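You operate a simulated robot arm through the tools that you are given. There is no shell and no other tool.

Carry out the task below with a simulated robot arm. There is one attempt and no reset: what you move stays moved.

JOB
Fill the four gaps in the long gilt rail with matching bead strips.
Fine: one strip a gap, the pattern unbroken; the other three stay where they lie.

Only the result counts: the job must be done as asked and must still hold three seconds after the hand-in. Knocking over, shifting, dropping, spilling or breaking anything else fails it.

ROBOT AND FRAMES
A 7-joint arm with a two-finger parallel gripper, fixed in place. Base frame: the origin is at the foot of the arm, x ahead of it, y to its left, z up; the work surface is at about z = 900. Units: mm, rad, N and s.
Its first joint turns from -2.601 to 2.601 rad. Payload 3.43 kg.
The TCP is the grasp point between the finger pads, 30 mm short of the fingertips. In the tool frame z runs along the fingers and y along their closing line. The gripper opens to 94 mm. The fingers are 28 mm wide and 10 mm thick; the gripper's body (50 by 96 mm) begins 55 mm behind the TCP.
Orientation is that of the tool frame in the base frame, as [roll, pitch, yaw] about the fixed x, y, z axes, in that order (R = Rz(yaw) Ry(pitch) Rx(roll)). With the fingers straight down and closing along the base's y, the tool's x points along the base's -x, its y along +y and its z along -z.

CONTROLS
- The arm moves only by the tool apply_moves. Its argument "moves" is text: rows parted by semicolons, each of 7 numbers parted by spaces: the shift along the tool's x, y, z in cm, then the turn, a rotation vector about the tool's x, y, z in rad, then the opening, from 0 (shut) to 1 (fully open). In form: tx ty tz wx wy wz grip; .... A call has 1 to 20 rows; each row shifts and turns the commanded pose from where the row before left it, along the tool's axes as they then stand. A row lasts 0.2 s, in which the tool goes at most 50 mm and 0.15 rad; a call with a longer step from one row to the next is refused whole, and so is a gripper value outside its range. Where a pose cannot be reached the arm comes as near as it can. A force on the tool above 40 N (or 10 N above the force at the start of the call, whichever is more), or a blocked arm, ends the call early, and 0.2 s more pass. Each finger travels about 45 mm/s and halts on what it meets, pressing with about 37 N; the grip force reading is that of the motor and also rises with nothing between the fingers. The clock runs only during rows and for 0.2 s after the last one: add rows that do not move to give the fingers time. The reply holds the time, the measured pose of the TCP, the force on the tool along the base axes, the opening and the grip force, in the units named above and with some noise, with the torque about the TCP (base axes, N m) and any sound that the robot's microphone picked up.
- Cameras (640 x 400 px; columns grow to the right, rows downward): "scene" is fixed at [42.6, 661.2, 1477.4]; the picture's right is [0.07, -1.00, 0.00], its down [-0.73, -0.05, -0.68] and it looks along [0.68, 0.05, -0.73] (base axes); focal length 270 px, centre (320, 200). "wrist" rides on the gripper at [76, 14, -103] in the tool frame; the picture's right is [-0.18, 0.98, 0.00], its down [-0.75, -0.14, -0.64] and it looks along [-0.63, -0.12, 0.77] (tool axes); focal length 243 px, centre (320, 200). There is no depth. A picture from a camera that has moved, and an enlarged one, comes with that camera's place and axes in the base frame and with its lens. The place of the scene camera against the robot may be out by one fixed shift of up to 18 mm in any direction.
- grab_frame(camera): a new picture of that camera. The clock stands still meanwhile.
- close_up(camera, box): a new picture of the part [left, top, right, bottom] of that camera's present view, enlarged. The clock stands still meanwhile.
- finish_job(): hands the job in; it is judged then, once.

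Places have to be worked out from the pictures, the camera data and where the tool is seen. Open the gripper and draw the arm clear of the work before you hand the job in, unless the task says otherwise.

The tools are called by a JSON object that holds its "name" and its "arguments". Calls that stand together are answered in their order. apply_moves: Moves the arm, as the interface text tells. Its arguments: {"type":"object","properties":{"moves":{"type":"string"}},"required":["moves"]} The other tools are called the same way: grab_frame (camera) takes a picture; close_up (camera, box) takes an enlarged picture of a part of a camera's view; finish_job () hands the job in.

At the start:

```text
time: 0.0
tcp_pos: [809.9, 565.8, 1157.7]
tcp_rot: [-3.141, -0.001, -3.141]
wrist_force: [0.5, 0.6, -0.1]
ft_torque: [0.0, 0.0, -0.01]
width: 93.9
grasp_force: 0.0
```

scene: 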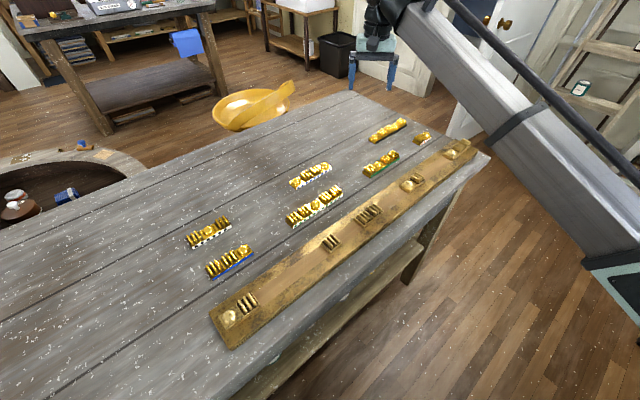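
wrist: 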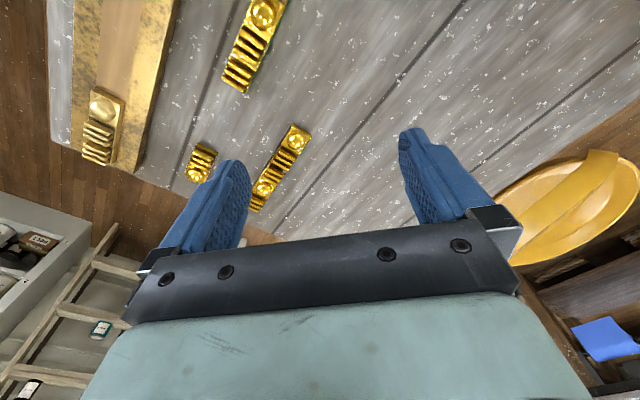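

I start by looking closely at the rail and the loose strips with the scene camera.

{"name": "close_up", "arguments": {"camera": "scene", "box": [180, 200, 340, 300]}}

{"name": "close_up", "arguments": {"camera": "scene", "box": [270, 150, 430, 250]}}

{"name": "close_up", "arguments": {"camera": "scene", "box": [350, 100, 510, 200]}}

{"name": "close_up", "arguments": {"camera": "scene", "box": [190, 250, 350, 350]}}

```text
4.00 times, centred on (260, 250) of scene
camera zoom: at [42.6, 661.2, 1477.4], right [0.07, -1.0, 0.0], down [-0.73, -0.05, -0.68], along [0.68, 0.05, -0.73], focal length 1080 px, centre (560, 0)
```

zoom: 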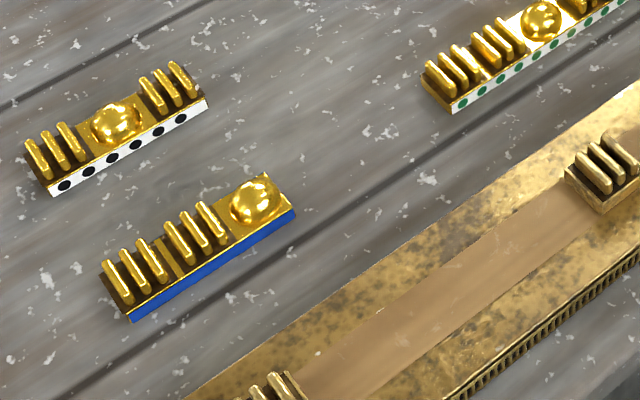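

```text
4.00 times, centred on (350, 200) of scene
camera zoom: at [42.6, 661.2, 1477.4], right [0.07, -1.0, 0.0], down [-0.73, -0.05, -0.68], along [0.68, 0.05, -0.73], focal length 1080 px, centre (200, 200)
```

zoom: 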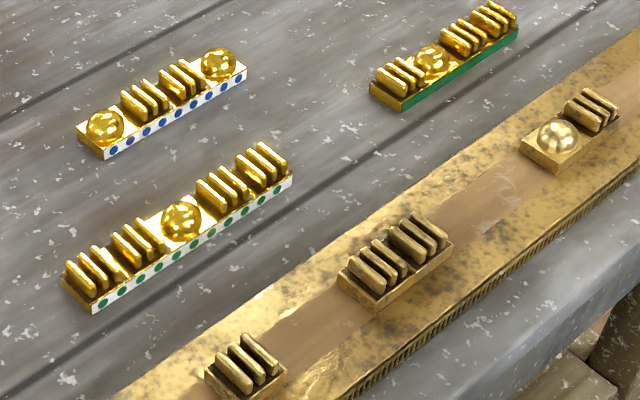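

```text
4.00 times, centred on (430, 150) of scene
camera zoom: at [42.6, 661.2, 1477.4], right [0.07, -1.0, 0.0], down [-0.73, -0.05, -0.68], along [0.68, 0.05, -0.73], focal length 1080 px, centre (-120, 400)
```

zoom: 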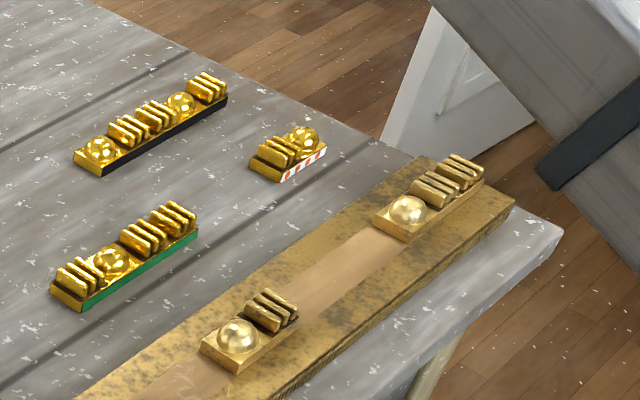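

```text
4.00 times, centred on (270, 300) of scene
camera zoom: at [42.6, 661.2, 1477.4], right [0.07, -1.0, 0.0], down [-0.73, -0.05, -0.68], along [0.68, 0.05, -0.73], focal length 1080 px, centre (520, -200)
```

zoom: 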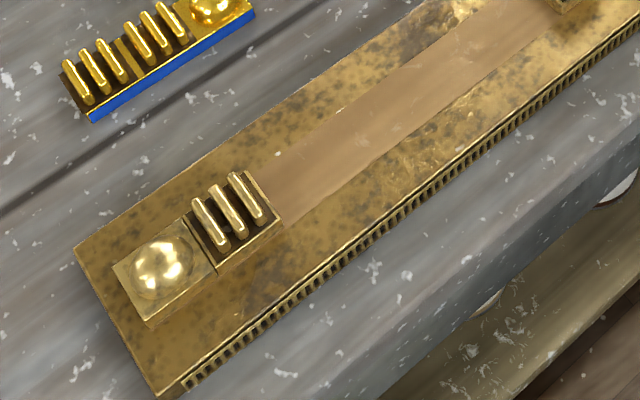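

The rail reads B R [gap] R [gap] R R [gap] B R [gap] B R R, so the pattern is B R R repeating. By my scene estimates the gaps are about 5, 2, 3 and 4 units. The wrist view gives a second look at the far strips, so I enlarge it before moving.

{"name": "close_up", "arguments": {"camera": "wrist", "box": [170, 110, 330, 210]}}

{"name": "close_up", "arguments": {"camera": "wrist", "box": [60, 0, 300, 150]}}

{"name": "close_up", "arguments": {"camera": "scene", "box": [360, 110, 440, 160]}}

```text
4.00 times, centred on (250, 160) of wrist
camera zoom: at [733.2, 582.0, 1261.4], right [0.18, 0.98, 0.0], down [0.75, -0.14, 0.64], along [0.63, -0.12, -0.77], focal length 970 px, centre (600, 360)
```

zoom: 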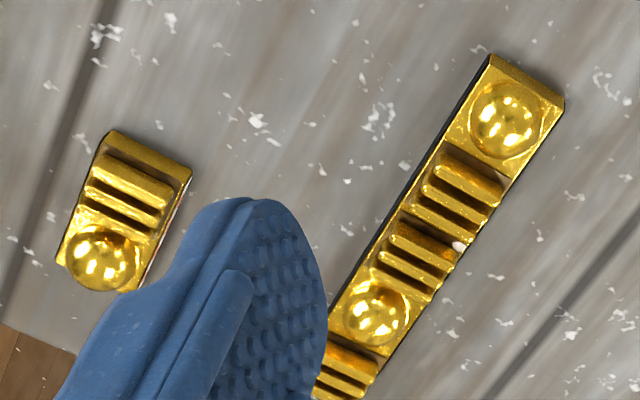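

```text
2.67 times, centred on (180, 75) of wrist
camera zoom: at [733.2, 582.0, 1261.4], right [0.18, 0.98, 0.0], down [0.75, -0.14, 0.64], along [0.63, -0.12, -0.77], focal length 647 px, centre (693, 533)
```

zoom: 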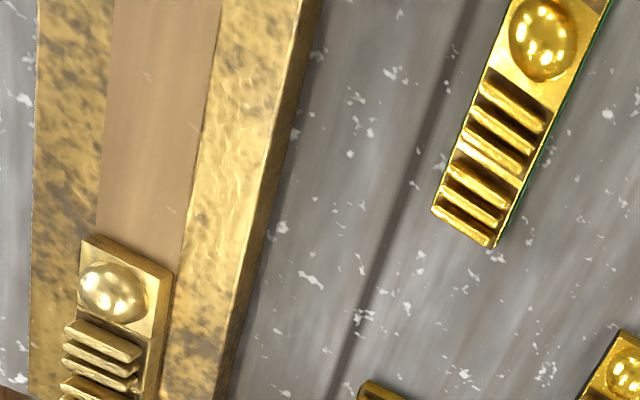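

```text
8.00 times, centred on (400, 135) of scene
camera zoom: at [42.6, 661.2, 1477.4], right [0.07, -1.0, 0.0], down [-0.73, -0.05, -0.68], along [0.68, 0.05, -0.73], focal length 2159 px, centre (-320, 720)
```

zoom: 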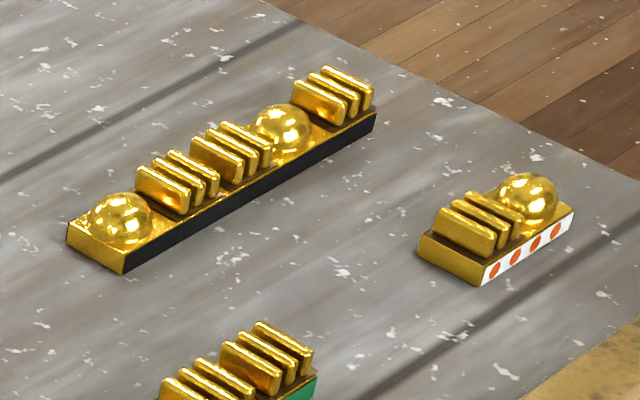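

The far strip (black edge) is B R R B R and sits at roughly (935, 463). That is about 1040 mm out, beyond the vertical-tool reach, so it may need tilting or dragging. I now turn the tool about 45° so its closing line lies across the strips, then look again.

{"name": "apply_moves", "arguments": {"moves": "0 0 0 0 0 0.131 1; 0 0 0 0 0 0.131 1; 0 0 0 0 0 0.131 1; 0 0 0 0 0 0.131 1; 0 0 0 0 0 0.131 1; 0 0 0 0 0 0.131 1; 0 0 0 0 0 0 1; 0 0 0 0 0 0 1"}}

{"name": "grab_frame", "arguments": {"camera": "wrist"}}

{"name": "grab_frame", "arguments": {"camera": "scene"}}

```text
time: 1.8
tcp_pos: [808.3, 567.3, 1157.7]
tcp_rot: [-3.141, 0.0, 2.353]
wrist_force: [0.5, 0.0, -0.2]
ft_torque: [0.01, 0.02, 0.01]
width: 94.0
grasp_force: 0.1
```

```text
taken
camera wrist: at [765.5, 631.9, 1261.3], right [0.83, 0.56, 0.0], down [0.43, -0.63, 0.64], along [0.36, -0.53, -0.77], focal length 243 px, centre (320, 200)
```

wrist: 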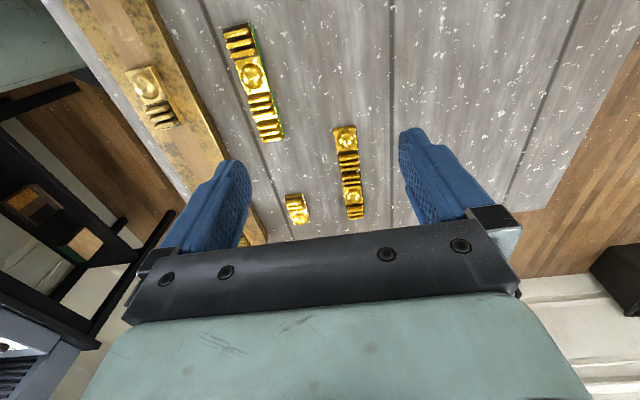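

```text
taken
```

scene: 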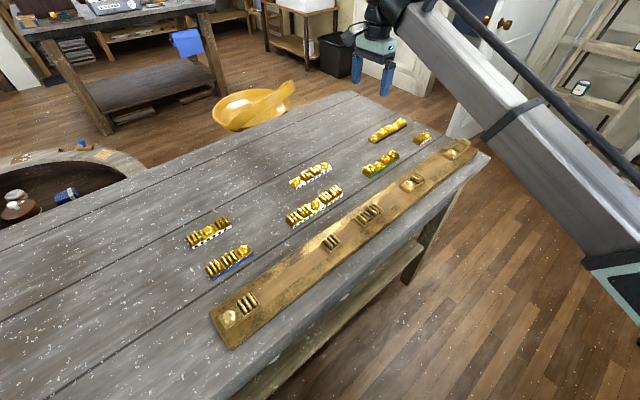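

The turn went as expected. I enlarge the strips from this viewpoint to measure their places and directions.

{"name": "close_up", "arguments": {"camera": "wrist", "box": [250, 118, 410, 218]}}

{"name": "close_up", "arguments": {"camera": "wrist", "box": [120, 10, 328, 140]}}

{"name": "close_up", "arguments": {"camera": "wrist", "box": [240, 175, 304, 215]}}

```text
4.00 times, centred on (330, 168) of wrist
camera zoom: at [765.5, 631.9, 1261.3], right [0.83, 0.56, 0.0], down [0.43, -0.63, 0.64], along [0.36, -0.53, -0.77], focal length 970 px, centre (280, 328)
```

zoom: 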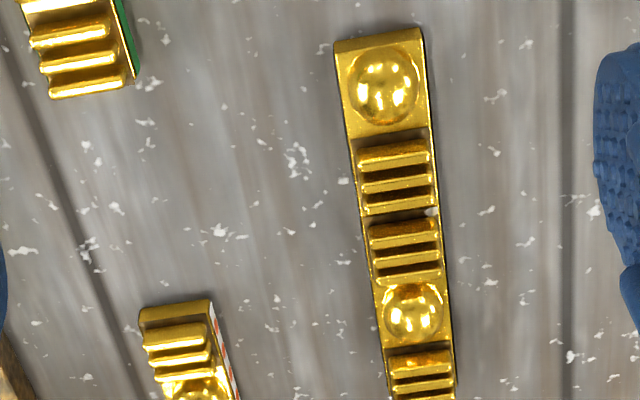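

```text
3.08 times, centred on (224, 75) of wrist
camera zoom: at [765.5, 631.9, 1261.3], right [0.83, 0.56, 0.0], down [0.43, -0.63, 0.64], along [0.36, -0.53, -0.77], focal length 746 px, centre (615, 585)
```

zoom: 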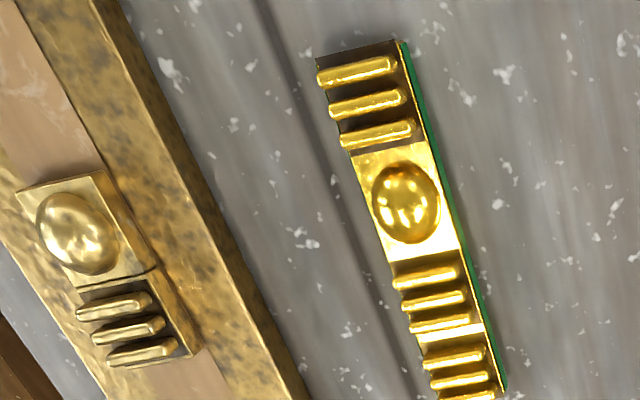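

```text
10.00 times, centred on (272, 195) of wrist
camera zoom: at [765.5, 631.9, 1261.3], right [0.83, 0.56, 0.0], down [0.43, -0.63, 0.64], along [0.36, -0.53, -0.77], focal length 2426 px, centre (800, 250)
```

zoom: 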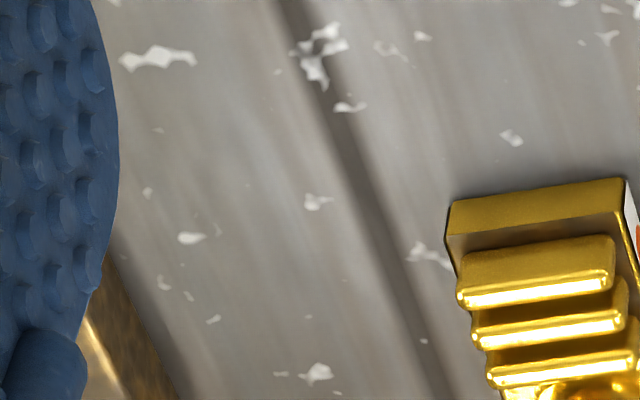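

The near end of the black strip sits at about (884, 525). I test how far the vertical tool actually gets by moving toward it at a safe height (TCP z ≈ 1000).

{"name": "apply_moves", "arguments": {"moves": "-2.04 0.49 3.16 0 0 0 1; -2.04 0.49 3.16 0 0 0 1; -2.04 0.49 3.16 0 0 0 1; -2.04 0.49 3.16 0 0 0 1; -2.04 0.49 3.16 0 0 0 1; 0 0 0 0 0 0 1; 0 0 0 0 0 0 1; 0 0 0 0 0 0 1"}}

{"name": "grab_frame", "arguments": {"camera": "wrist"}}

{"name": "grab_frame", "arguments": {"camera": "scene"}}

```text
time: 3.6
tcp_pos: [897.9, 513.0, 997.7]
tcp_rot: [-3.141, 0.001, 2.354]
wrist_force: [1.1, -0.8, 0.1]
ft_torque: [0.01, 0.01, -0.01]
width: 93.9
grasp_force: 0.1
```

```text
taken
camera wrist: at [855.2, 577.7, 1101.7], right [0.83, 0.56, 0.0], down [0.43, -0.63, 0.64], along [0.36, -0.53, -0.77], focal length 243 px, centre (320, 200)
```

wrist: 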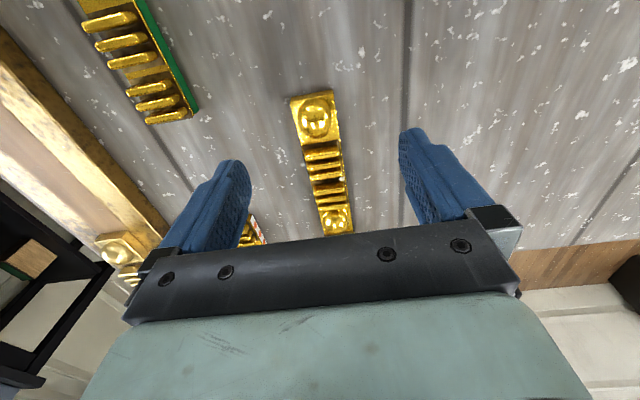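

```text
taken
```

scene: 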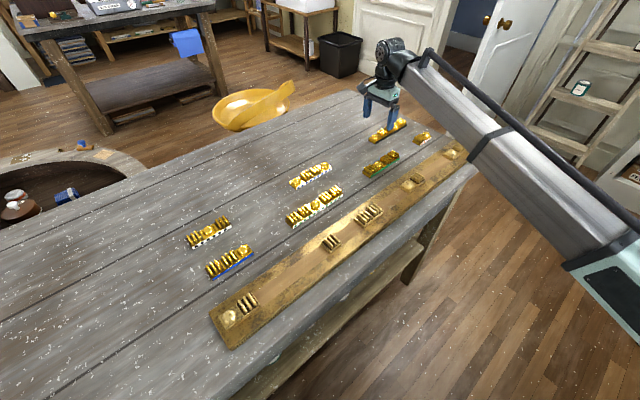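

The vertical tool reached r = 1034 mm, so the strip is closer to being graspable than I feared. I enlarge the black strip from here to get its exact line.

{"name": "close_up", "arguments": {"camera": "wrist", "box": [240, 80, 400, 180]}}

{"name": "close_up", "arguments": {"camera": "wrist", "box": [240, 145, 400, 245]}}

```text
4.00 times, centred on (320, 130) of wrist
camera zoom: at [855.2, 577.7, 1101.7], right [0.83, 0.56, 0.0], down [0.43, -0.63, 0.64], along [0.36, -0.53, -0.77], focal length 970 px, centre (320, 480)
```

zoom: 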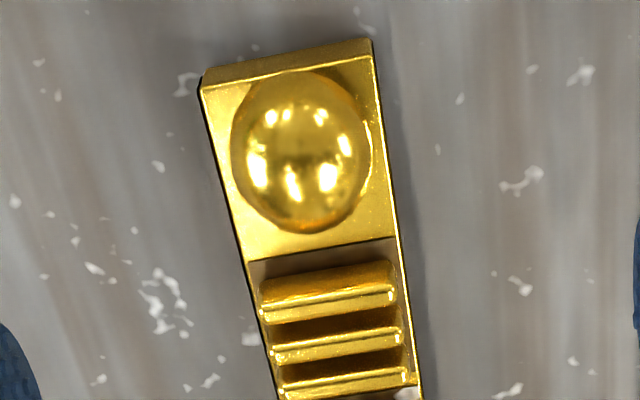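

```text
4.00 times, centred on (320, 195) of wrist
camera zoom: at [855.2, 577.7, 1101.7], right [0.83, 0.56, 0.0], down [0.43, -0.63, 0.64], along [0.36, -0.53, -0.77], focal length 970 px, centre (320, 220)
```

zoom: 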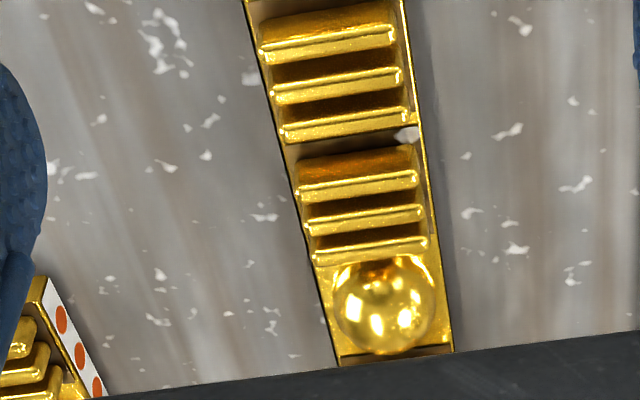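

The black strip is aligned with the tool yaw (2.354), with its near end at (883, 525) and its centre near (949, 459). I slide the tool along the strip to above its centre, still high, to see whether that is reachable.

{"name": "apply_moves", "arguments": {"moves": "-2.48 -0.07 0 0 0 0 1; -2.48 -0.07 0 0 0 0 1; -2.47 -0.06 0 0 0 0 1; 0 0 0 0 0 0 1; 0 0 0 0 0 0 1"}}

{"name": "grab_frame", "arguments": {"camera": "wrist"}}

```text
time: 4.8
tcp_pos: [950.5, 458.1, 1000.7]
tcp_rot: [3.141, 0.0, 2.355]
wrist_force: [0.1, 1.3, 0.6]
ft_torque: [-0.02, -0.02, -0.01]
width: 93.8
grasp_force: 0.0
```

```text
taken
camera wrist: at [906.7, 523.1, 1103.8], right [0.83, 0.56, 0.0], down [0.43, -0.63, 0.64], along [0.36, -0.53, -0.77], focal length 243 px, centre (320, 200)
```

wrist: 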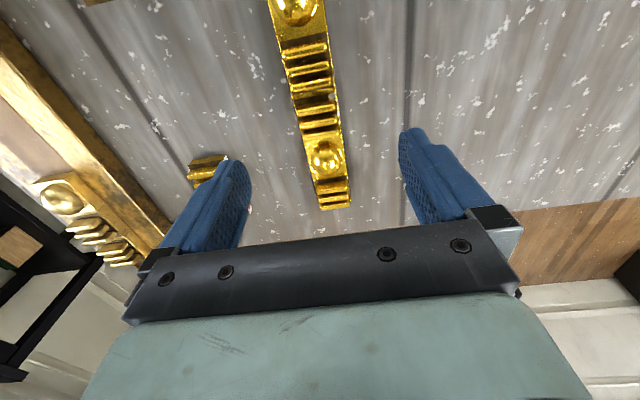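

Even the centre of the black strip is within vertical reach at this height. Next I survey the rail gaps, starting with gap 4. I rise to z ≈ 1080 and move so the camera looks down on its full length.

{"name": "apply_moves", "arguments": {"moves": "0 0 -4 0 0 0 1; 0 0 -4 0 0 0 1; 1.51 -4 0 0 0 0 1; 1.51 -4 0 0 0 0 1; 1.51 -4 0 0 0 0 1; 1.51 -4 0 0 0 0 1; 1.51 -4 0 0 0 0 1; 1.51 -4 0 0 0 0 1; 0 0 0 0 0 0 1; 0 0 0 0 0 0 1"}}

{"name": "grab_frame", "arguments": {"camera": "wrist"}}

```text
time: 7.0
tcp_pos: [714.8, 351.8, 1083.2]
tcp_rot: [3.14, 0.0, 2.355]
wrist_force: [-0.7, -0.1, -0.3]
ft_torque: [0.0, 0.0, 0.0]
width: 93.8
grasp_force: 0.0
```

```text
taken
camera wrist: at [671.3, 417.1, 1186.0], right [0.83, 0.56, 0.0], down [0.43, -0.63, 0.64], along [0.36, -0.53, -0.77], focal length 243 px, centre (320, 200)
```

wrist: 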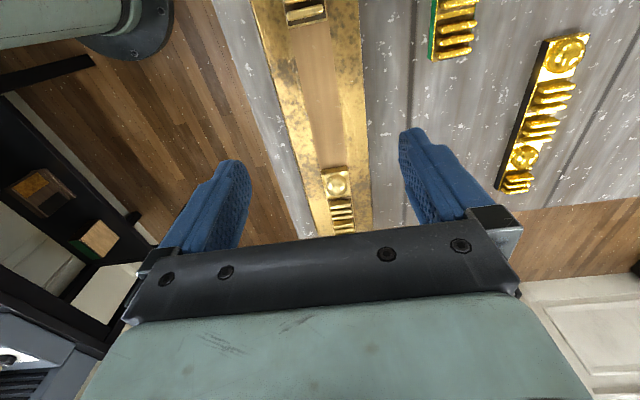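

Gap 4 is fully in view. I enlarge both of its ends to measure the recess.

{"name": "close_up", "arguments": {"camera": "wrist", "box": [240, 0, 400, 100]}}

{"name": "close_up", "arguments": {"camera": "wrist", "box": [270, 130, 398, 210]}}

{"name": "close_up", "arguments": {"camera": "wrist", "box": [280, 0, 344, 40]}}

```text
4.00 times, centred on (320, 50) of wrist
camera zoom: at [671.3, 417.1, 1186.0], right [0.83, 0.56, 0.0], down [0.43, -0.63, 0.64], along [0.36, -0.53, -0.77], focal length 970 px, centre (320, 800)
```

zoom: 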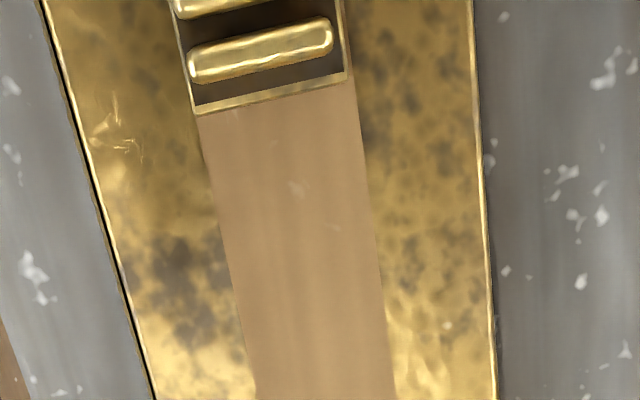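

```text
5.00 times, centred on (334, 170) of wrist
camera zoom: at [671.3, 417.1, 1186.0], right [0.83, 0.56, 0.0], down [0.43, -0.63, 0.64], along [0.36, -0.53, -0.77], focal length 1213 px, centre (250, 350)
```

zoom: 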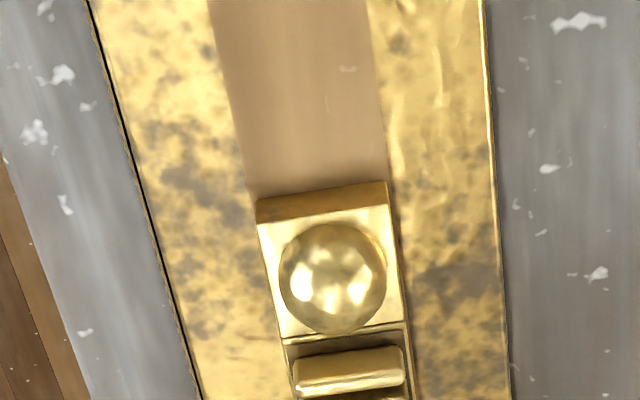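

```text
10.00 times, centred on (312, 20) of wrist
camera zoom: at [671.3, 417.1, 1186.0], right [0.83, 0.56, 0.0], down [0.43, -0.63, 0.64], along [0.36, -0.53, -0.77], focal length 2426 px, centre (400, 2000)
```

zoom: 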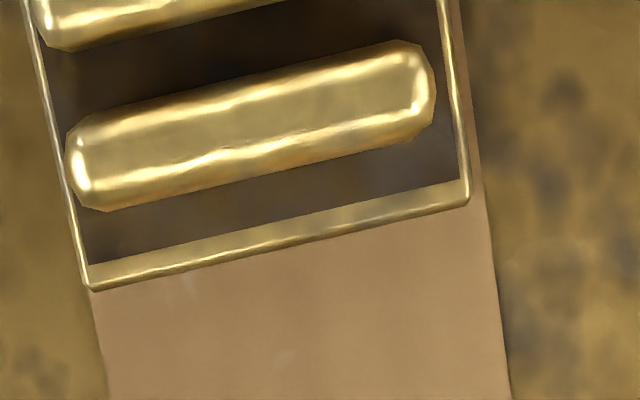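

The tan patches look flush with the rail top, so the strips simply stand on it between the fixed segments. The readings are noisy at the mm level, so I hold still for one row and compare the tool and camera readings.

{"name": "apply_moves", "arguments": {"moves": "0 0 0 0 0 0 1"}}

{"name": "close_up", "arguments": {"camera": "wrist", "box": [280, 0, 344, 40]}}

{"name": "apply_moves", "arguments": {"moves": "0 0 0 0 0 0 1"}}

{"name": "close_up", "arguments": {"camera": "wrist", "box": [280, 0, 344, 40]}}

```text
time: 7.4
tcp_pos: [714.9, 351.6, 1081.7]
tcp_rot: [3.141, -0.001, 2.355]
wrist_force: [-0.2, -0.8, 0.2]
ft_torque: [0.03, -0.02, 0.0]
width: 94.1
grasp_force: 0.0
```

```text
10.00 times, centred on (312, 20) of wrist
camera zoom: at [671.3, 417.1, 1186.0], right [0.83, 0.56, 0.0], down [0.43, -0.63, 0.64], along [0.36, -0.53, -0.77], focal length 2426 px, centre (400, 2000)
```

zoom: 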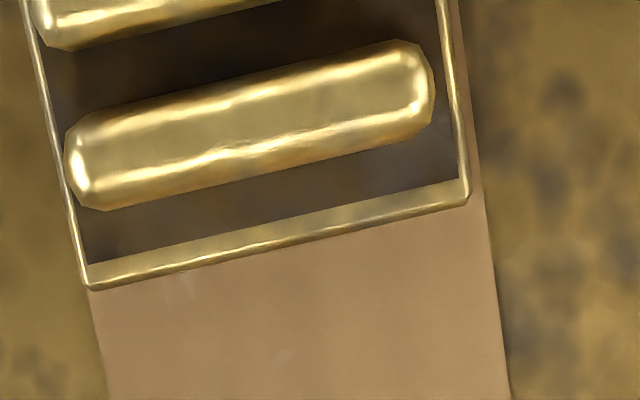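

```text
time: 7.8
tcp_pos: [715.3, 352.5, 1082.1]
tcp_rot: [3.141, 0.0, 2.353]
wrist_force: [0.6, 0.3, 1.0]
ft_torque: [0.0, -0.03, -0.02]
width: 93.8
grasp_force: 0.0
```

```text
10.00 times, centred on (312, 20) of wrist
camera zoom: at [671.3, 417.1, 1186.0], right [0.83, 0.56, 0.0], down [0.43, -0.63, 0.64], along [0.36, -0.53, -0.77], focal length 2426 px, centre (400, 2000)
```

zoom: 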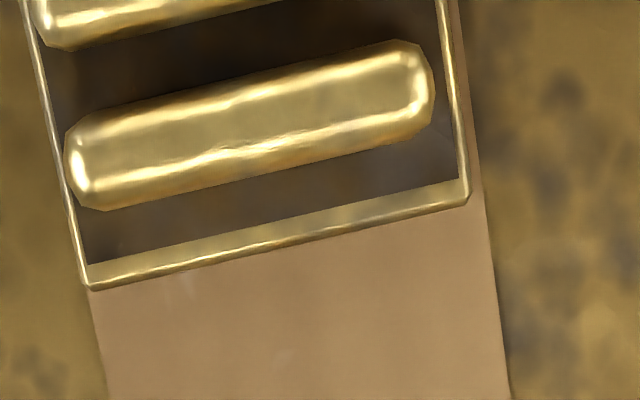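

The camera position is steady between samples, and only the TCP reading is noisy at about 0.7 mm. I therefore use the camera place as my reference. The rail direction comes out at −45°. I go down 90 mm to measure heights by parallax and look at the gap ends up close.

{"name": "apply_moves", "arguments": {"moves": "0 0 4.5 0 0 0 1; 0 0 4.5 0 0 0 1; 0 0 0 0 0 0 1; 0 0 0 0 0 0 1"}}

{"name": "grab_frame", "arguments": {"camera": "wrist"}}

{"name": "close_up", "arguments": {"camera": "wrist", "box": [264, 0, 360, 60]}}

{"name": "close_up", "arguments": {"camera": "wrist", "box": [290, 150, 386, 210]}}

```text
time: 8.8
tcp_pos: [715.9, 351.8, 991.2]
tcp_rot: [-3.14, 0.0, 2.355]
wrist_force: [-0.4, -0.1, -0.1]
ft_torque: [0.0, -0.02, 0.01]
width: 94.0
grasp_force: 0.0
```

```text
taken
camera wrist: at [672.1, 417.1, 1093.8], right [0.83, 0.56, 0.0], down [0.43, -0.63, 0.64], along [0.36, -0.53, -0.77], focal length 243 px, centre (320, 200)
```

wrist: 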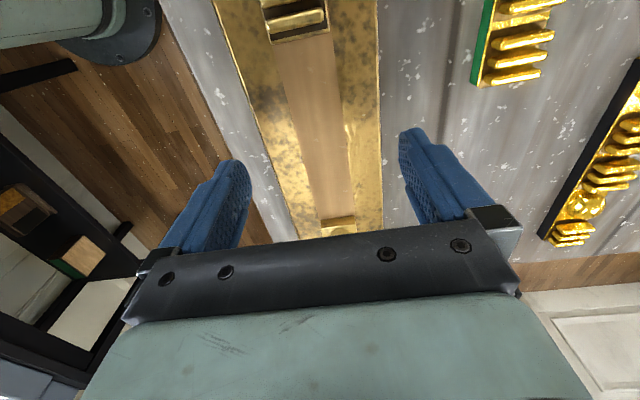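

```text
6.67 times, centred on (312, 30) of wrist
camera zoom: at [672.1, 417.1, 1093.8], right [0.83, 0.56, 0.0], down [0.43, -0.63, 0.64], along [0.36, -0.53, -0.77], focal length 1618 px, centre (373, 1333)
```

zoom: 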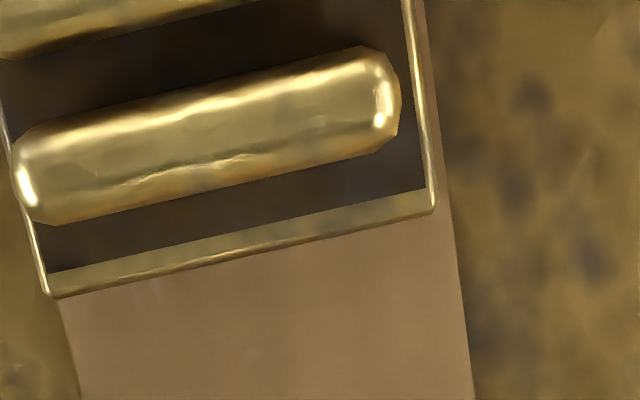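

```text
6.67 times, centred on (338, 180) of wrist
camera zoom: at [672.1, 417.1, 1093.8], right [0.83, 0.56, 0.0], down [0.43, -0.63, 0.64], along [0.36, -0.53, -0.77], focal length 1618 px, centre (200, 333)
```

zoom: 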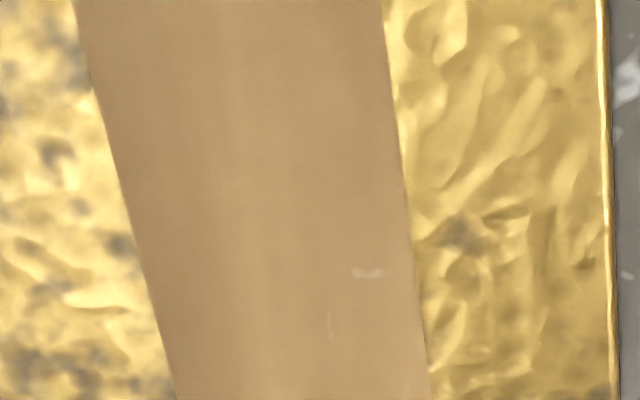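

Comparing the two heights suggests the segment plates top out near z ≈ 937, higher than I assumed. A sideways shift over the empty gap will give a better depth measurement.

{"name": "apply_moves", "arguments": {"moves": "0 -3 0 0 0 0 1; 0 -3 0 0 0 0 1; 0 0 0 0 0 0 1; 0 0 0 0 0 0 1"}}

{"name": "grab_frame", "arguments": {"camera": "wrist"}}

{"name": "close_up", "arguments": {"camera": "wrist", "box": [344, 0, 440, 60]}}

{"name": "close_up", "arguments": {"camera": "wrist", "box": [544, 0, 640, 60]}}

```text
time: 9.8
tcp_pos: [673.4, 311.0, 989.3]
tcp_rot: [-3.141, -0.001, 2.355]
wrist_force: [-0.2, 0.1, 0.2]
ft_torque: [-0.02, -0.03, -0.01]
width: 94.1
grasp_force: 0.0
```

```text
taken
camera wrist: at [629.9, 376.3, 1093.4], right [0.83, 0.56, 0.0], down [0.43, -0.63, 0.64], along [0.36, -0.53, -0.77], focal length 243 px, centre (320, 200)
```

wrist: 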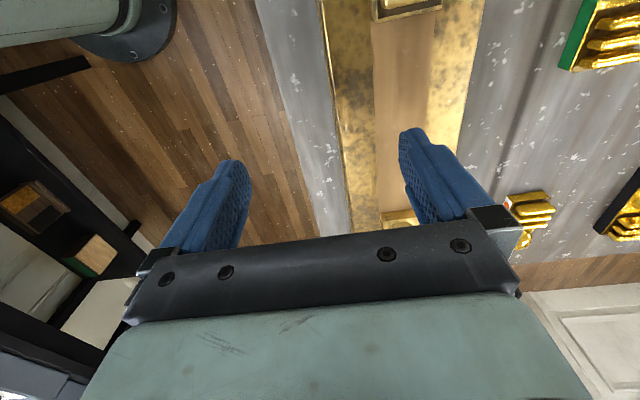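

```text
6.67 times, centred on (392, 30) of wrist
camera zoom: at [629.9, 376.3, 1093.4], right [0.83, 0.56, 0.0], down [0.43, -0.63, 0.64], along [0.36, -0.53, -0.77], focal length 1618 px, centre (-160, 1333)
```

zoom: 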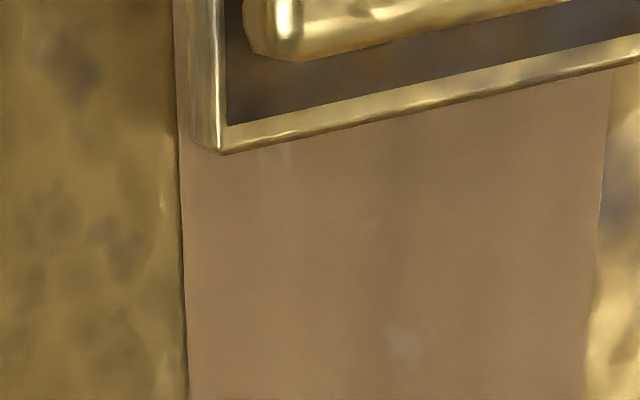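

```text
6.67 times, centred on (592, 30) of wrist
camera zoom: at [629.9, 376.3, 1093.4], right [0.83, 0.56, 0.0], down [0.43, -0.63, 0.64], along [0.36, -0.53, -0.77], focal length 1618 px, centre (-1493, 1333)
```

zoom: 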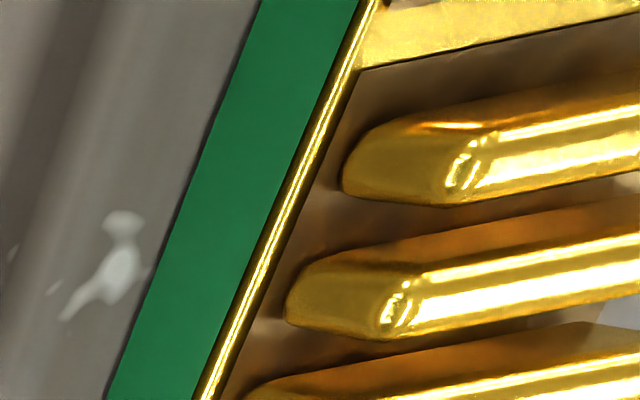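

Triangulating puts the segment plate tops at z ≈ 933.5, the rail top at about 922, the table at about 901 and the strip width at about 33 mm. I now place the camera straight above the other end of gap 4 to get the exact gap length, raising 30 mm for clearance.

{"name": "apply_moves", "arguments": {"moves": "0 0 -3 0 0 0 1; -3.85 1.46 0 0 0 0 1; -3.84 1.46 0 0 0 0 1; -3.84 1.46 0 0 0 0 1; -3.84 1.47 0 0 0 0 1; 0 0 0 0 0 0 1; 0 0 0 0 0 0 1"}}

{"name": "grab_frame", "arguments": {"camera": "wrist"}}

{"name": "close_up", "arguments": {"camera": "wrist", "box": [256, 0, 352, 60]}}

```text
time: 11.4
tcp_pos: [824.7, 240.8, 1020.7]
tcp_rot: [3.14, 0.001, 2.356]
wrist_force: [0.8, 0.5, -0.4]
ft_torque: [0.02, -0.01, -0.02]
width: 94.2
grasp_force: 0.0
```

```text
taken
camera wrist: at [781.7, 305.9, 1124.4], right [0.83, 0.56, 0.0], down [0.43, -0.63, 0.64], along [0.36, -0.53, -0.77], focal length 243 px, centre (320, 200)
```

wrist: 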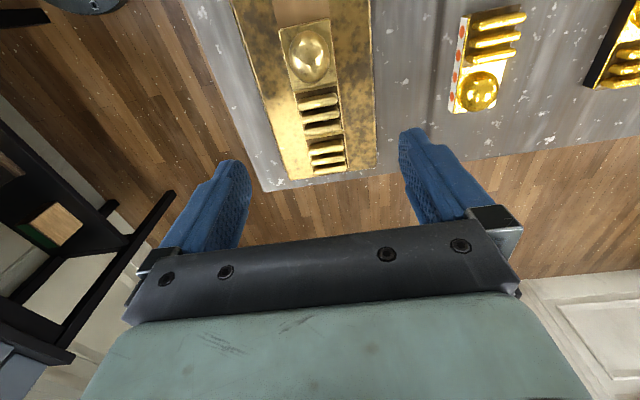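

```text
6.67 times, centred on (304, 30) of wrist
camera zoom: at [781.7, 305.9, 1124.4], right [0.83, 0.56, 0.0], down [0.43, -0.63, 0.64], along [0.36, -0.53, -0.77], focal length 1618 px, centre (427, 1333)
```

zoom: 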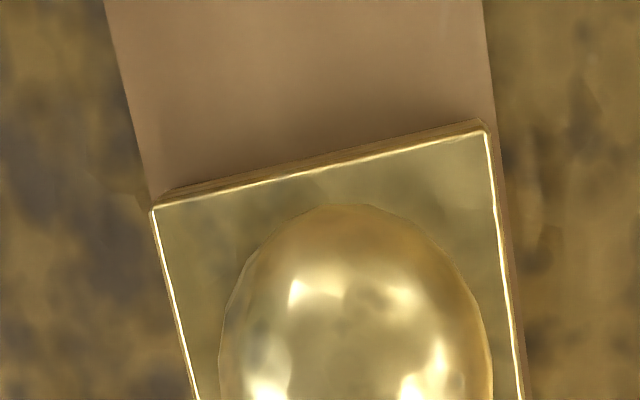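

Gap 4 runs from U ≈ 195.7 to 348.5 along the rail, a length of about 152.8 mm. Next I measure the green strip's two ends the same way, moving the camera over its left end.

{"name": "apply_moves", "arguments": {"moves": "4.08 2.18 0 0 0 0 1; 4.08 2.18 0 0 0 0 1; 4.08 2.18 0 0 0 0 1; 4.08 2.18 0 0 0 0 1; 4.08 2.19 0 0 0 0 1; 4.05 2.19 0 0 0 0 1; 0 0 0 0 0 0 1; 0 0 0 0 0 0 1"}}

{"name": "grab_frame", "arguments": {"camera": "wrist"}}

{"name": "close_up", "arguments": {"camera": "wrist", "box": [256, 0, 352, 60]}}

{"name": "close_up", "arguments": {"camera": "wrist", "box": [272, 110, 400, 190]}}

```text
time: 13.2
tcp_pos: [742.1, 509.1, 1021.5]
tcp_rot: [-3.14, 0.0, 2.354]
wrist_force: [0.2, 0.4, -0.1]
ft_torque: [0.02, 0.0, 0.02]
width: 94.1
grasp_force: 0.0
```

```text
taken
camera wrist: at [698.1, 574.9, 1125.6], right [0.83, 0.56, 0.0], down [0.43, -0.63, 0.64], along [0.36, -0.53, -0.77], focal length 243 px, centre (320, 200)
```

wrist: 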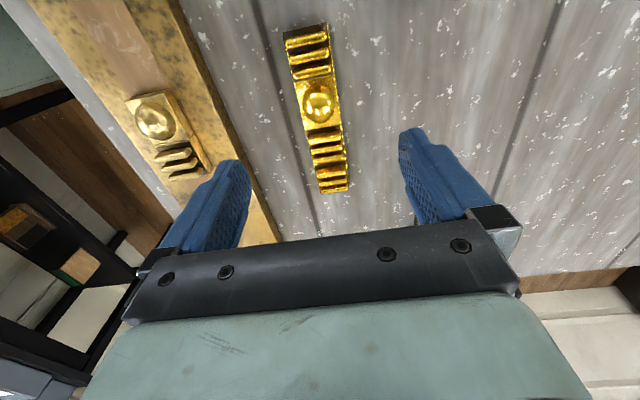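

```text
6.67 times, centred on (304, 30) of wrist
camera zoom: at [698.1, 574.9, 1125.6], right [0.83, 0.56, 0.0], down [0.43, -0.63, 0.64], along [0.36, -0.53, -0.77], focal length 1618 px, centre (427, 1333)
```

zoom: 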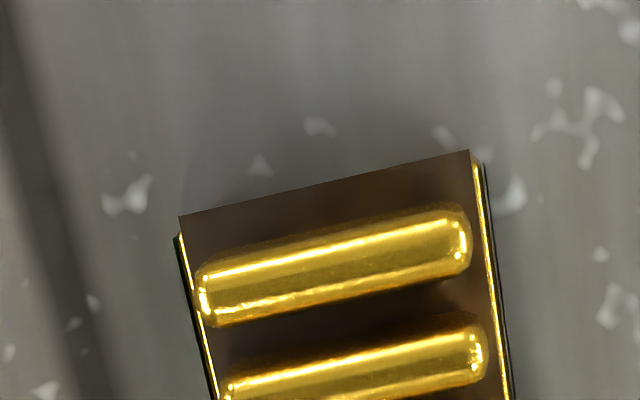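

```text
5.00 times, centred on (336, 150) of wrist
camera zoom: at [698.1, 574.9, 1125.6], right [0.83, 0.56, 0.0], down [0.43, -0.63, 0.64], along [0.36, -0.53, -0.77], focal length 1213 px, centre (240, 450)
```

zoom: 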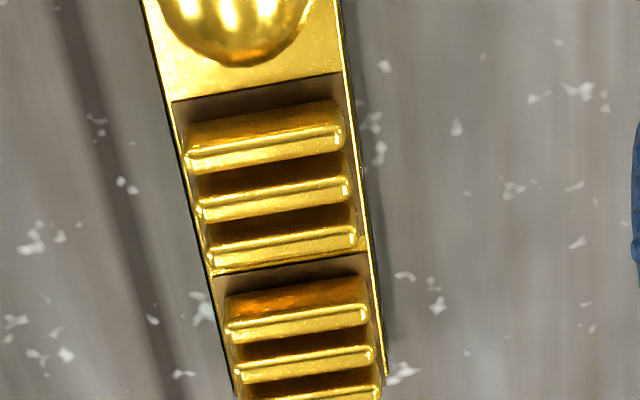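

The green strip's left end is at about (699.5, 553.3), and its direction is about −45.7°. Now I move the camera over its right end to measure its length.

{"name": "apply_moves", "arguments": {"moves": "-3.75 -0.045 0 0 0 0 1; -3.75 -0.045 0 0 0 0 1; -3.75 -0.045 0 0 0 0 1; -3.75 -0.045 0 0 0 0 1; 0 0 0 0 0 0 1; 0 0 0 0 0 0 1"}}

{"name": "grab_frame", "arguments": {"camera": "wrist"}}

{"name": "close_up", "arguments": {"camera": "wrist", "box": [256, 0, 352, 60]}}

```text
time: 14.6
tcp_pos: [848.6, 401.2, 1020.1]
tcp_rot: [3.141, -0.001, 2.355]
wrist_force: [0.7, 0.2, 0.3]
ft_torque: [0.01, 0.0, 0.01]
width: 94.0
grasp_force: 0.0
```

```text
taken
camera wrist: at [804.9, 467.4, 1123.7], right [0.83, 0.56, 0.0], down [0.43, -0.63, 0.64], along [0.36, -0.53, -0.77], focal length 243 px, centre (320, 200)
```

wrist: 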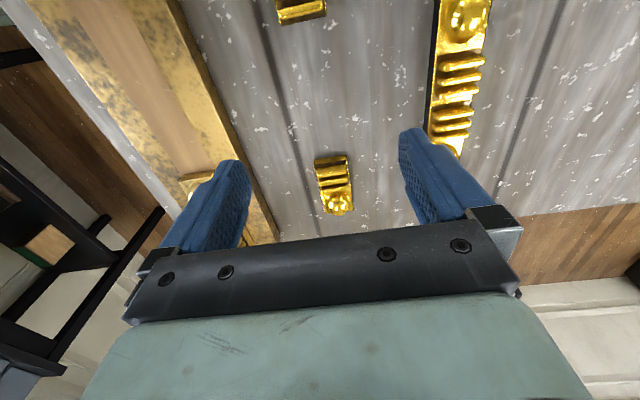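

```text
6.67 times, centred on (304, 30) of wrist
camera zoom: at [804.9, 467.4, 1123.7], right [0.83, 0.56, 0.0], down [0.43, -0.63, 0.64], along [0.36, -0.53, -0.77], focal length 1618 px, centre (427, 1333)
```

zoom: 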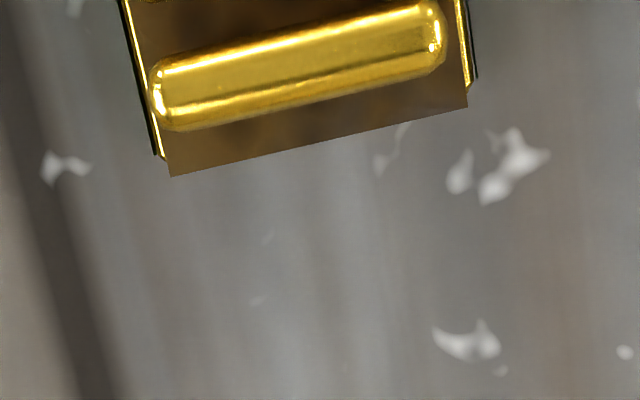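

The green strip is about 148 mm long and gap 4 is about 153 mm, so there is roughly 5 mm of total clearance. The strip's centre is near (750.7, 501.9). I move above it, narrow the opening to about 60 mm, and check alignment before descending.

{"name": "apply_moves", "arguments": {"moves": "4.64 0.02 0 0 0 0 0.64; 4.64 0.02 0 0 0 0 0.64; 4.63 0.02 0 0 0 0 0.64; 0 0 2.5 0 0 0 0.64; 0 0 0 0 0 0 0.64; 0 0 0 0 0 0 0.64"}}

{"name": "grab_frame", "arguments": {"camera": "wrist"}}

{"name": "close_up", "arguments": {"camera": "wrist", "box": [240, 0, 432, 120]}}

```text
time: 16.0
tcp_pos: [752.2, 497.6, 994.1]
tcp_rot: [-3.141, 0.0, 2.354]
wrist_force: [0.1, 0.1, -0.6]
ft_torque: [-0.04, 0.04, 0.03]
width: 60.3
grasp_force: 0.0
```

```text
taken
camera wrist: at [707.9, 563.0, 1098.2], right [0.83, 0.56, 0.0], down [0.43, -0.63, 0.64], along [0.36, -0.53, -0.77], focal length 243 px, centre (320, 200)
```

wrist: 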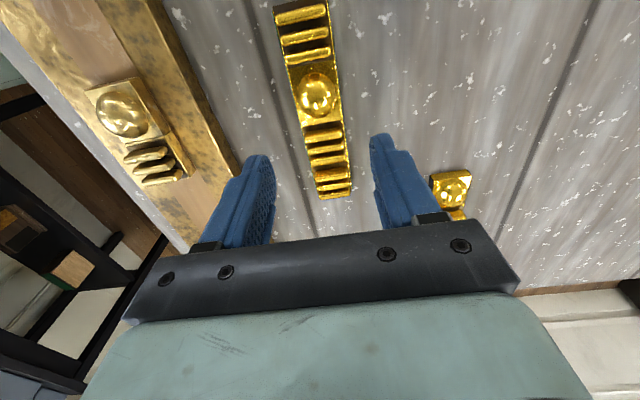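

```text
3.33 times, centred on (336, 60) of wrist
camera zoom: at [707.9, 563.0, 1098.2], right [0.83, 0.56, 0.0], down [0.43, -0.63, 0.64], along [0.36, -0.53, -0.77], focal length 809 px, centre (267, 667)
```

zoom: 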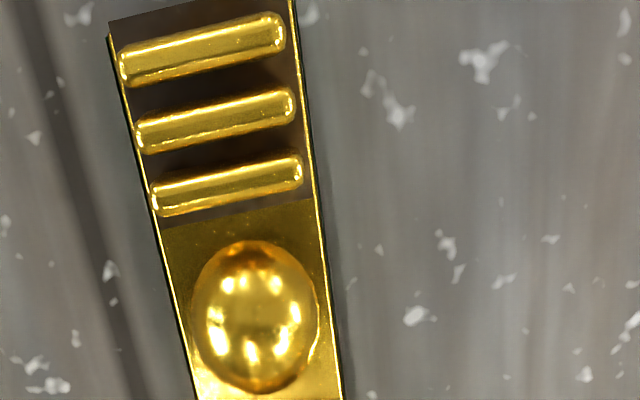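

The tool is about 3 mm short along the strip and 1.8 mm off across it. I correct that, trim the yaw by 0.008, and descend so the fingertips are about 3 mm above the table, still open.

{"name": "apply_moves", "arguments": {"moves": "0.29 0.18 0 0 0 0.008 0.64; 0 0 3 0 0 0 0.64; 0 0 2 0 0 0 0.64; 0 0 1 0 0 0 0.64; 0 0 0 0 0 0 0.64; 0 0 0 0 0 0 0.64"}}

{"name": "grab_frame", "arguments": {"camera": "wrist"}}

{"name": "close_up", "arguments": {"camera": "wrist", "box": [216, 80, 456, 230]}}

```text
time: 17.4
tcp_pos: [748.5, 503.5, 934.0]
tcp_rot: [-3.141, 0.001, 2.346]
wrist_force: [-0.6, -0.8, -0.2]
ft_torque: [0.0, 0.02, -0.01]
width: 60.1
grasp_force: 0.0
```

```text
taken
camera wrist: at [705.5, 568.6, 1037.8], right [0.83, 0.56, 0.0], down [0.43, -0.64, 0.64], along [0.36, -0.53, -0.77], focal length 243 px, centre (320, 200)
```

wrist: 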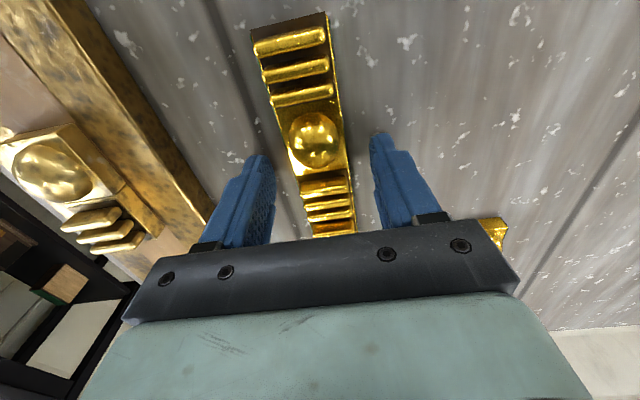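

```text
2.67 times, centred on (336, 155) of wrist
camera zoom: at [705.5, 568.6, 1037.8], right [0.83, 0.56, 0.0], down [0.43, -0.64, 0.64], along [0.36, -0.53, -0.77], focal length 647 px, centre (277, 320)
```

zoom: 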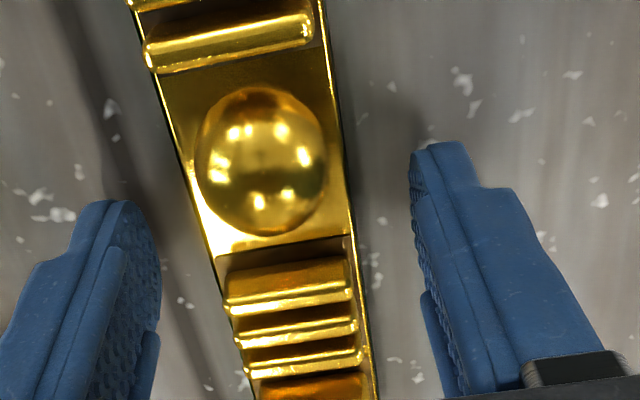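

The fingers straddle the green strip evenly, with the tips at z ≈ 905. I close on it.

{"name": "apply_moves", "arguments": {"moves": "0 0 0 0 0 0 0; 0 0 0 0 0 0 0; 0 0 0 0 0 0 0; 0 0 0 0 0 0 0"}}

{"name": "close_up", "arguments": {"camera": "wrist", "box": [216, 0, 456, 150]}}

```text
time: 18.4
tcp_pos: [748.3, 501.8, 933.8]
tcp_rot: [3.141, 0.0, 2.349]
wrist_force: [1.0, 0.4, 0.4]
ft_torque: [0.01, -0.01, 0.02]
width: 33.3
grasp_force: 36.5
```

```text
2.67 times, centred on (336, 75) of wrist
camera zoom: at [705.5, 568.6, 1037.9], right [0.83, 0.56, 0.0], down [0.43, -0.64, 0.64], along [0.36, -0.53, -0.77], focal length 647 px, centre (277, 533)
```

zoom: 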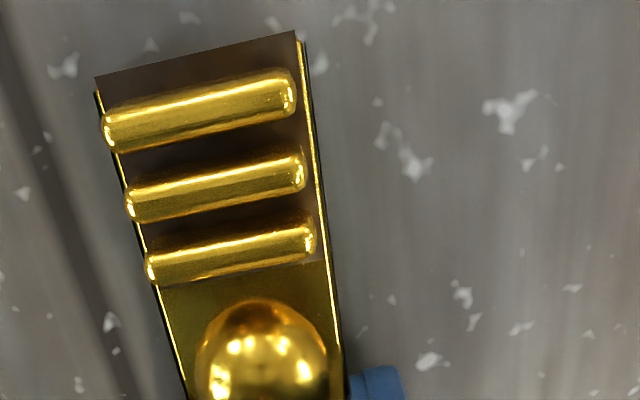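

Gripped at 33.3 mm with 36.5 N. The strip's left end is about 71 mm ahead of the TCP along tool x. I lift 80 mm, square the yaw to the rail, and carry it over gap 4.

{"name": "apply_moves", "arguments": {"moves": "0 0 -2 0 0 0 0; 0 0 -3 0 0 0 0; 0 0 -3 0 0 0 0; 0 0 0 0 0 -0.008 0; -2.4 -3.24 0 0 0 0 0; -2.4 -3.24 0 0 0 0 0; -2.41 -3.24 0 0 0 0 0; -2.41 -3.25 0 0 0 0 0; 0 0 0 0 0 0 0; 0 0 0 0 0 0 0"}}

{"name": "grab_frame", "arguments": {"camera": "wrist"}}

{"name": "close_up", "arguments": {"camera": "wrist", "box": [224, 0, 416, 120]}}

{"name": "grab_frame", "arguments": {"camera": "scene"}}

```text
time: 20.6
tcp_pos: [724.2, 344.0, 1014.5]
tcp_rot: [-3.141, 0.001, 2.354]
wrist_force: [-0.7, 0.4, -1.3]
ft_torque: [0.0, 0.0, -0.01]
width: 33.3
grasp_force: 37.4
```

```text
taken
camera wrist: at [680.4, 409.4, 1117.9], right [0.83, 0.56, 0.0], down [0.43, -0.63, 0.64], along [0.36, -0.53, -0.77], focal length 243 px, centre (320, 200)
```

wrist: 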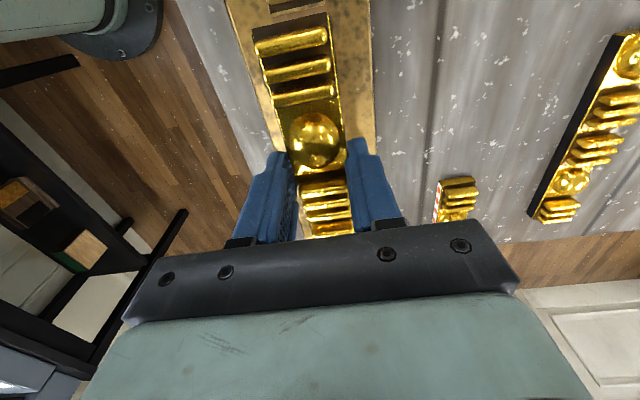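

```text
3.33 times, centred on (320, 60) of wrist
camera zoom: at [680.4, 409.4, 1117.9], right [0.83, 0.56, 0.0], down [0.43, -0.63, 0.64], along [0.36, -0.53, -0.77], focal length 809 px, centre (320, 667)
```

zoom: 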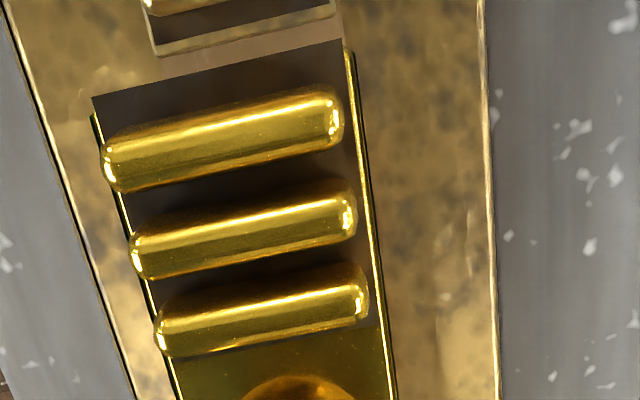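

```text
taken
```

scene: 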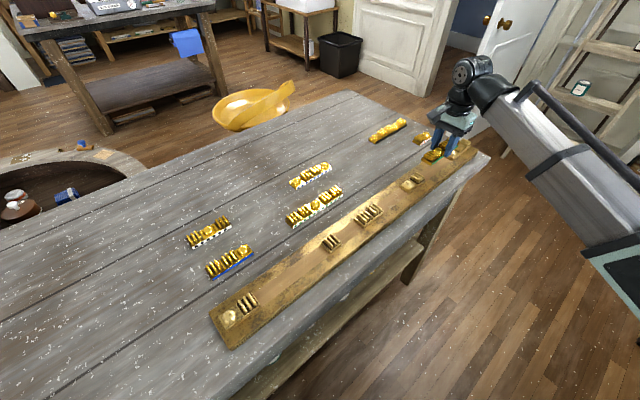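

The strip still sits unchanged in the hand. Its left end is at U ≈ 196.8 against the segment edge at 195.8, so I need about 1.5 mm more toward the right. I shift that much and lower to just above plate height for a last check.

{"name": "apply_moves", "arguments": {"moves": "-0.15 0 2 0 0 0 0; 0 0 1.5 0 0 0 0; 0 0 0.8 0 0 0 0; 0 0 0 0 0 0 0; 0 0 0 0 0 0 0"}}

{"name": "close_up", "arguments": {"camera": "wrist", "box": [224, 0, 416, 120]}}

{"name": "close_up", "arguments": {"camera": "wrist", "box": [256, 0, 352, 60]}}

{"name": "close_up", "arguments": {"camera": "scene", "box": [390, 120, 490, 182]}}

```text
time: 21.8
tcp_pos: [725.8, 342.6, 969.3]
tcp_rot: [3.141, 0.0, 2.355]
wrist_force: [-0.7, -0.8, -1.8]
ft_torque: [0.01, 0.05, 0.01]
width: 33.1
grasp_force: 37.0
```

```text
3.33 times, centred on (320, 60) of wrist
camera zoom: at [682.5, 407.8, 1074.0], right [0.83, 0.56, 0.0], down [0.43, -0.63, 0.64], along [0.36, -0.53, -0.77], focal length 809 px, centre (320, 667)
```

zoom: 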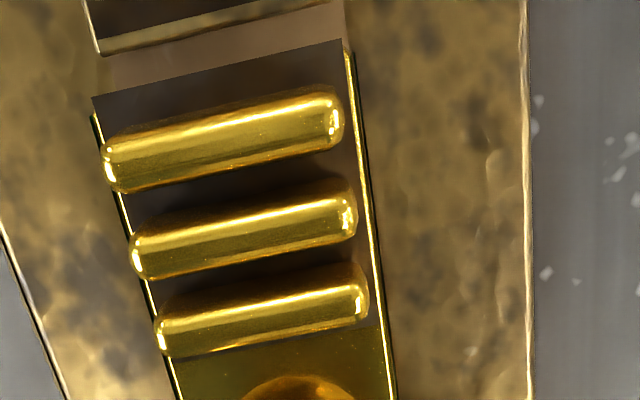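

```text
6.67 times, centred on (304, 30) of wrist
camera zoom: at [682.5, 407.8, 1074.0], right [0.83, 0.56, 0.0], down [0.43, -0.63, 0.64], along [0.36, -0.53, -0.77], focal length 1618 px, centre (427, 1333)
```

zoom: 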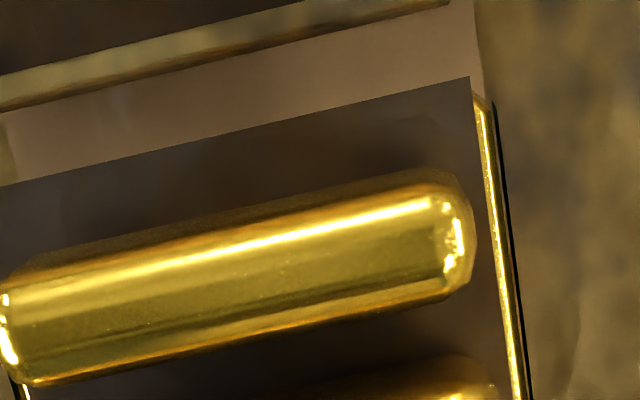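

```text
6.40 times, centred on (440, 151) of scene
camera zoom: at [42.6, 661.2, 1477.4], right [0.07, -1.0, 0.0], down [-0.73, -0.05, -0.68], along [0.68, 0.05, -0.73], focal length 1727 px, centre (-448, 514)
```

zoom: 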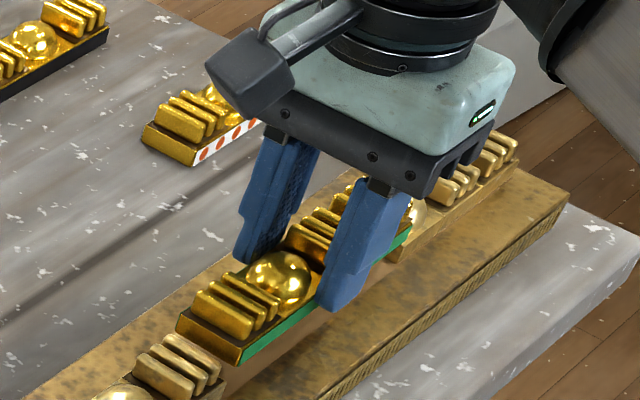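

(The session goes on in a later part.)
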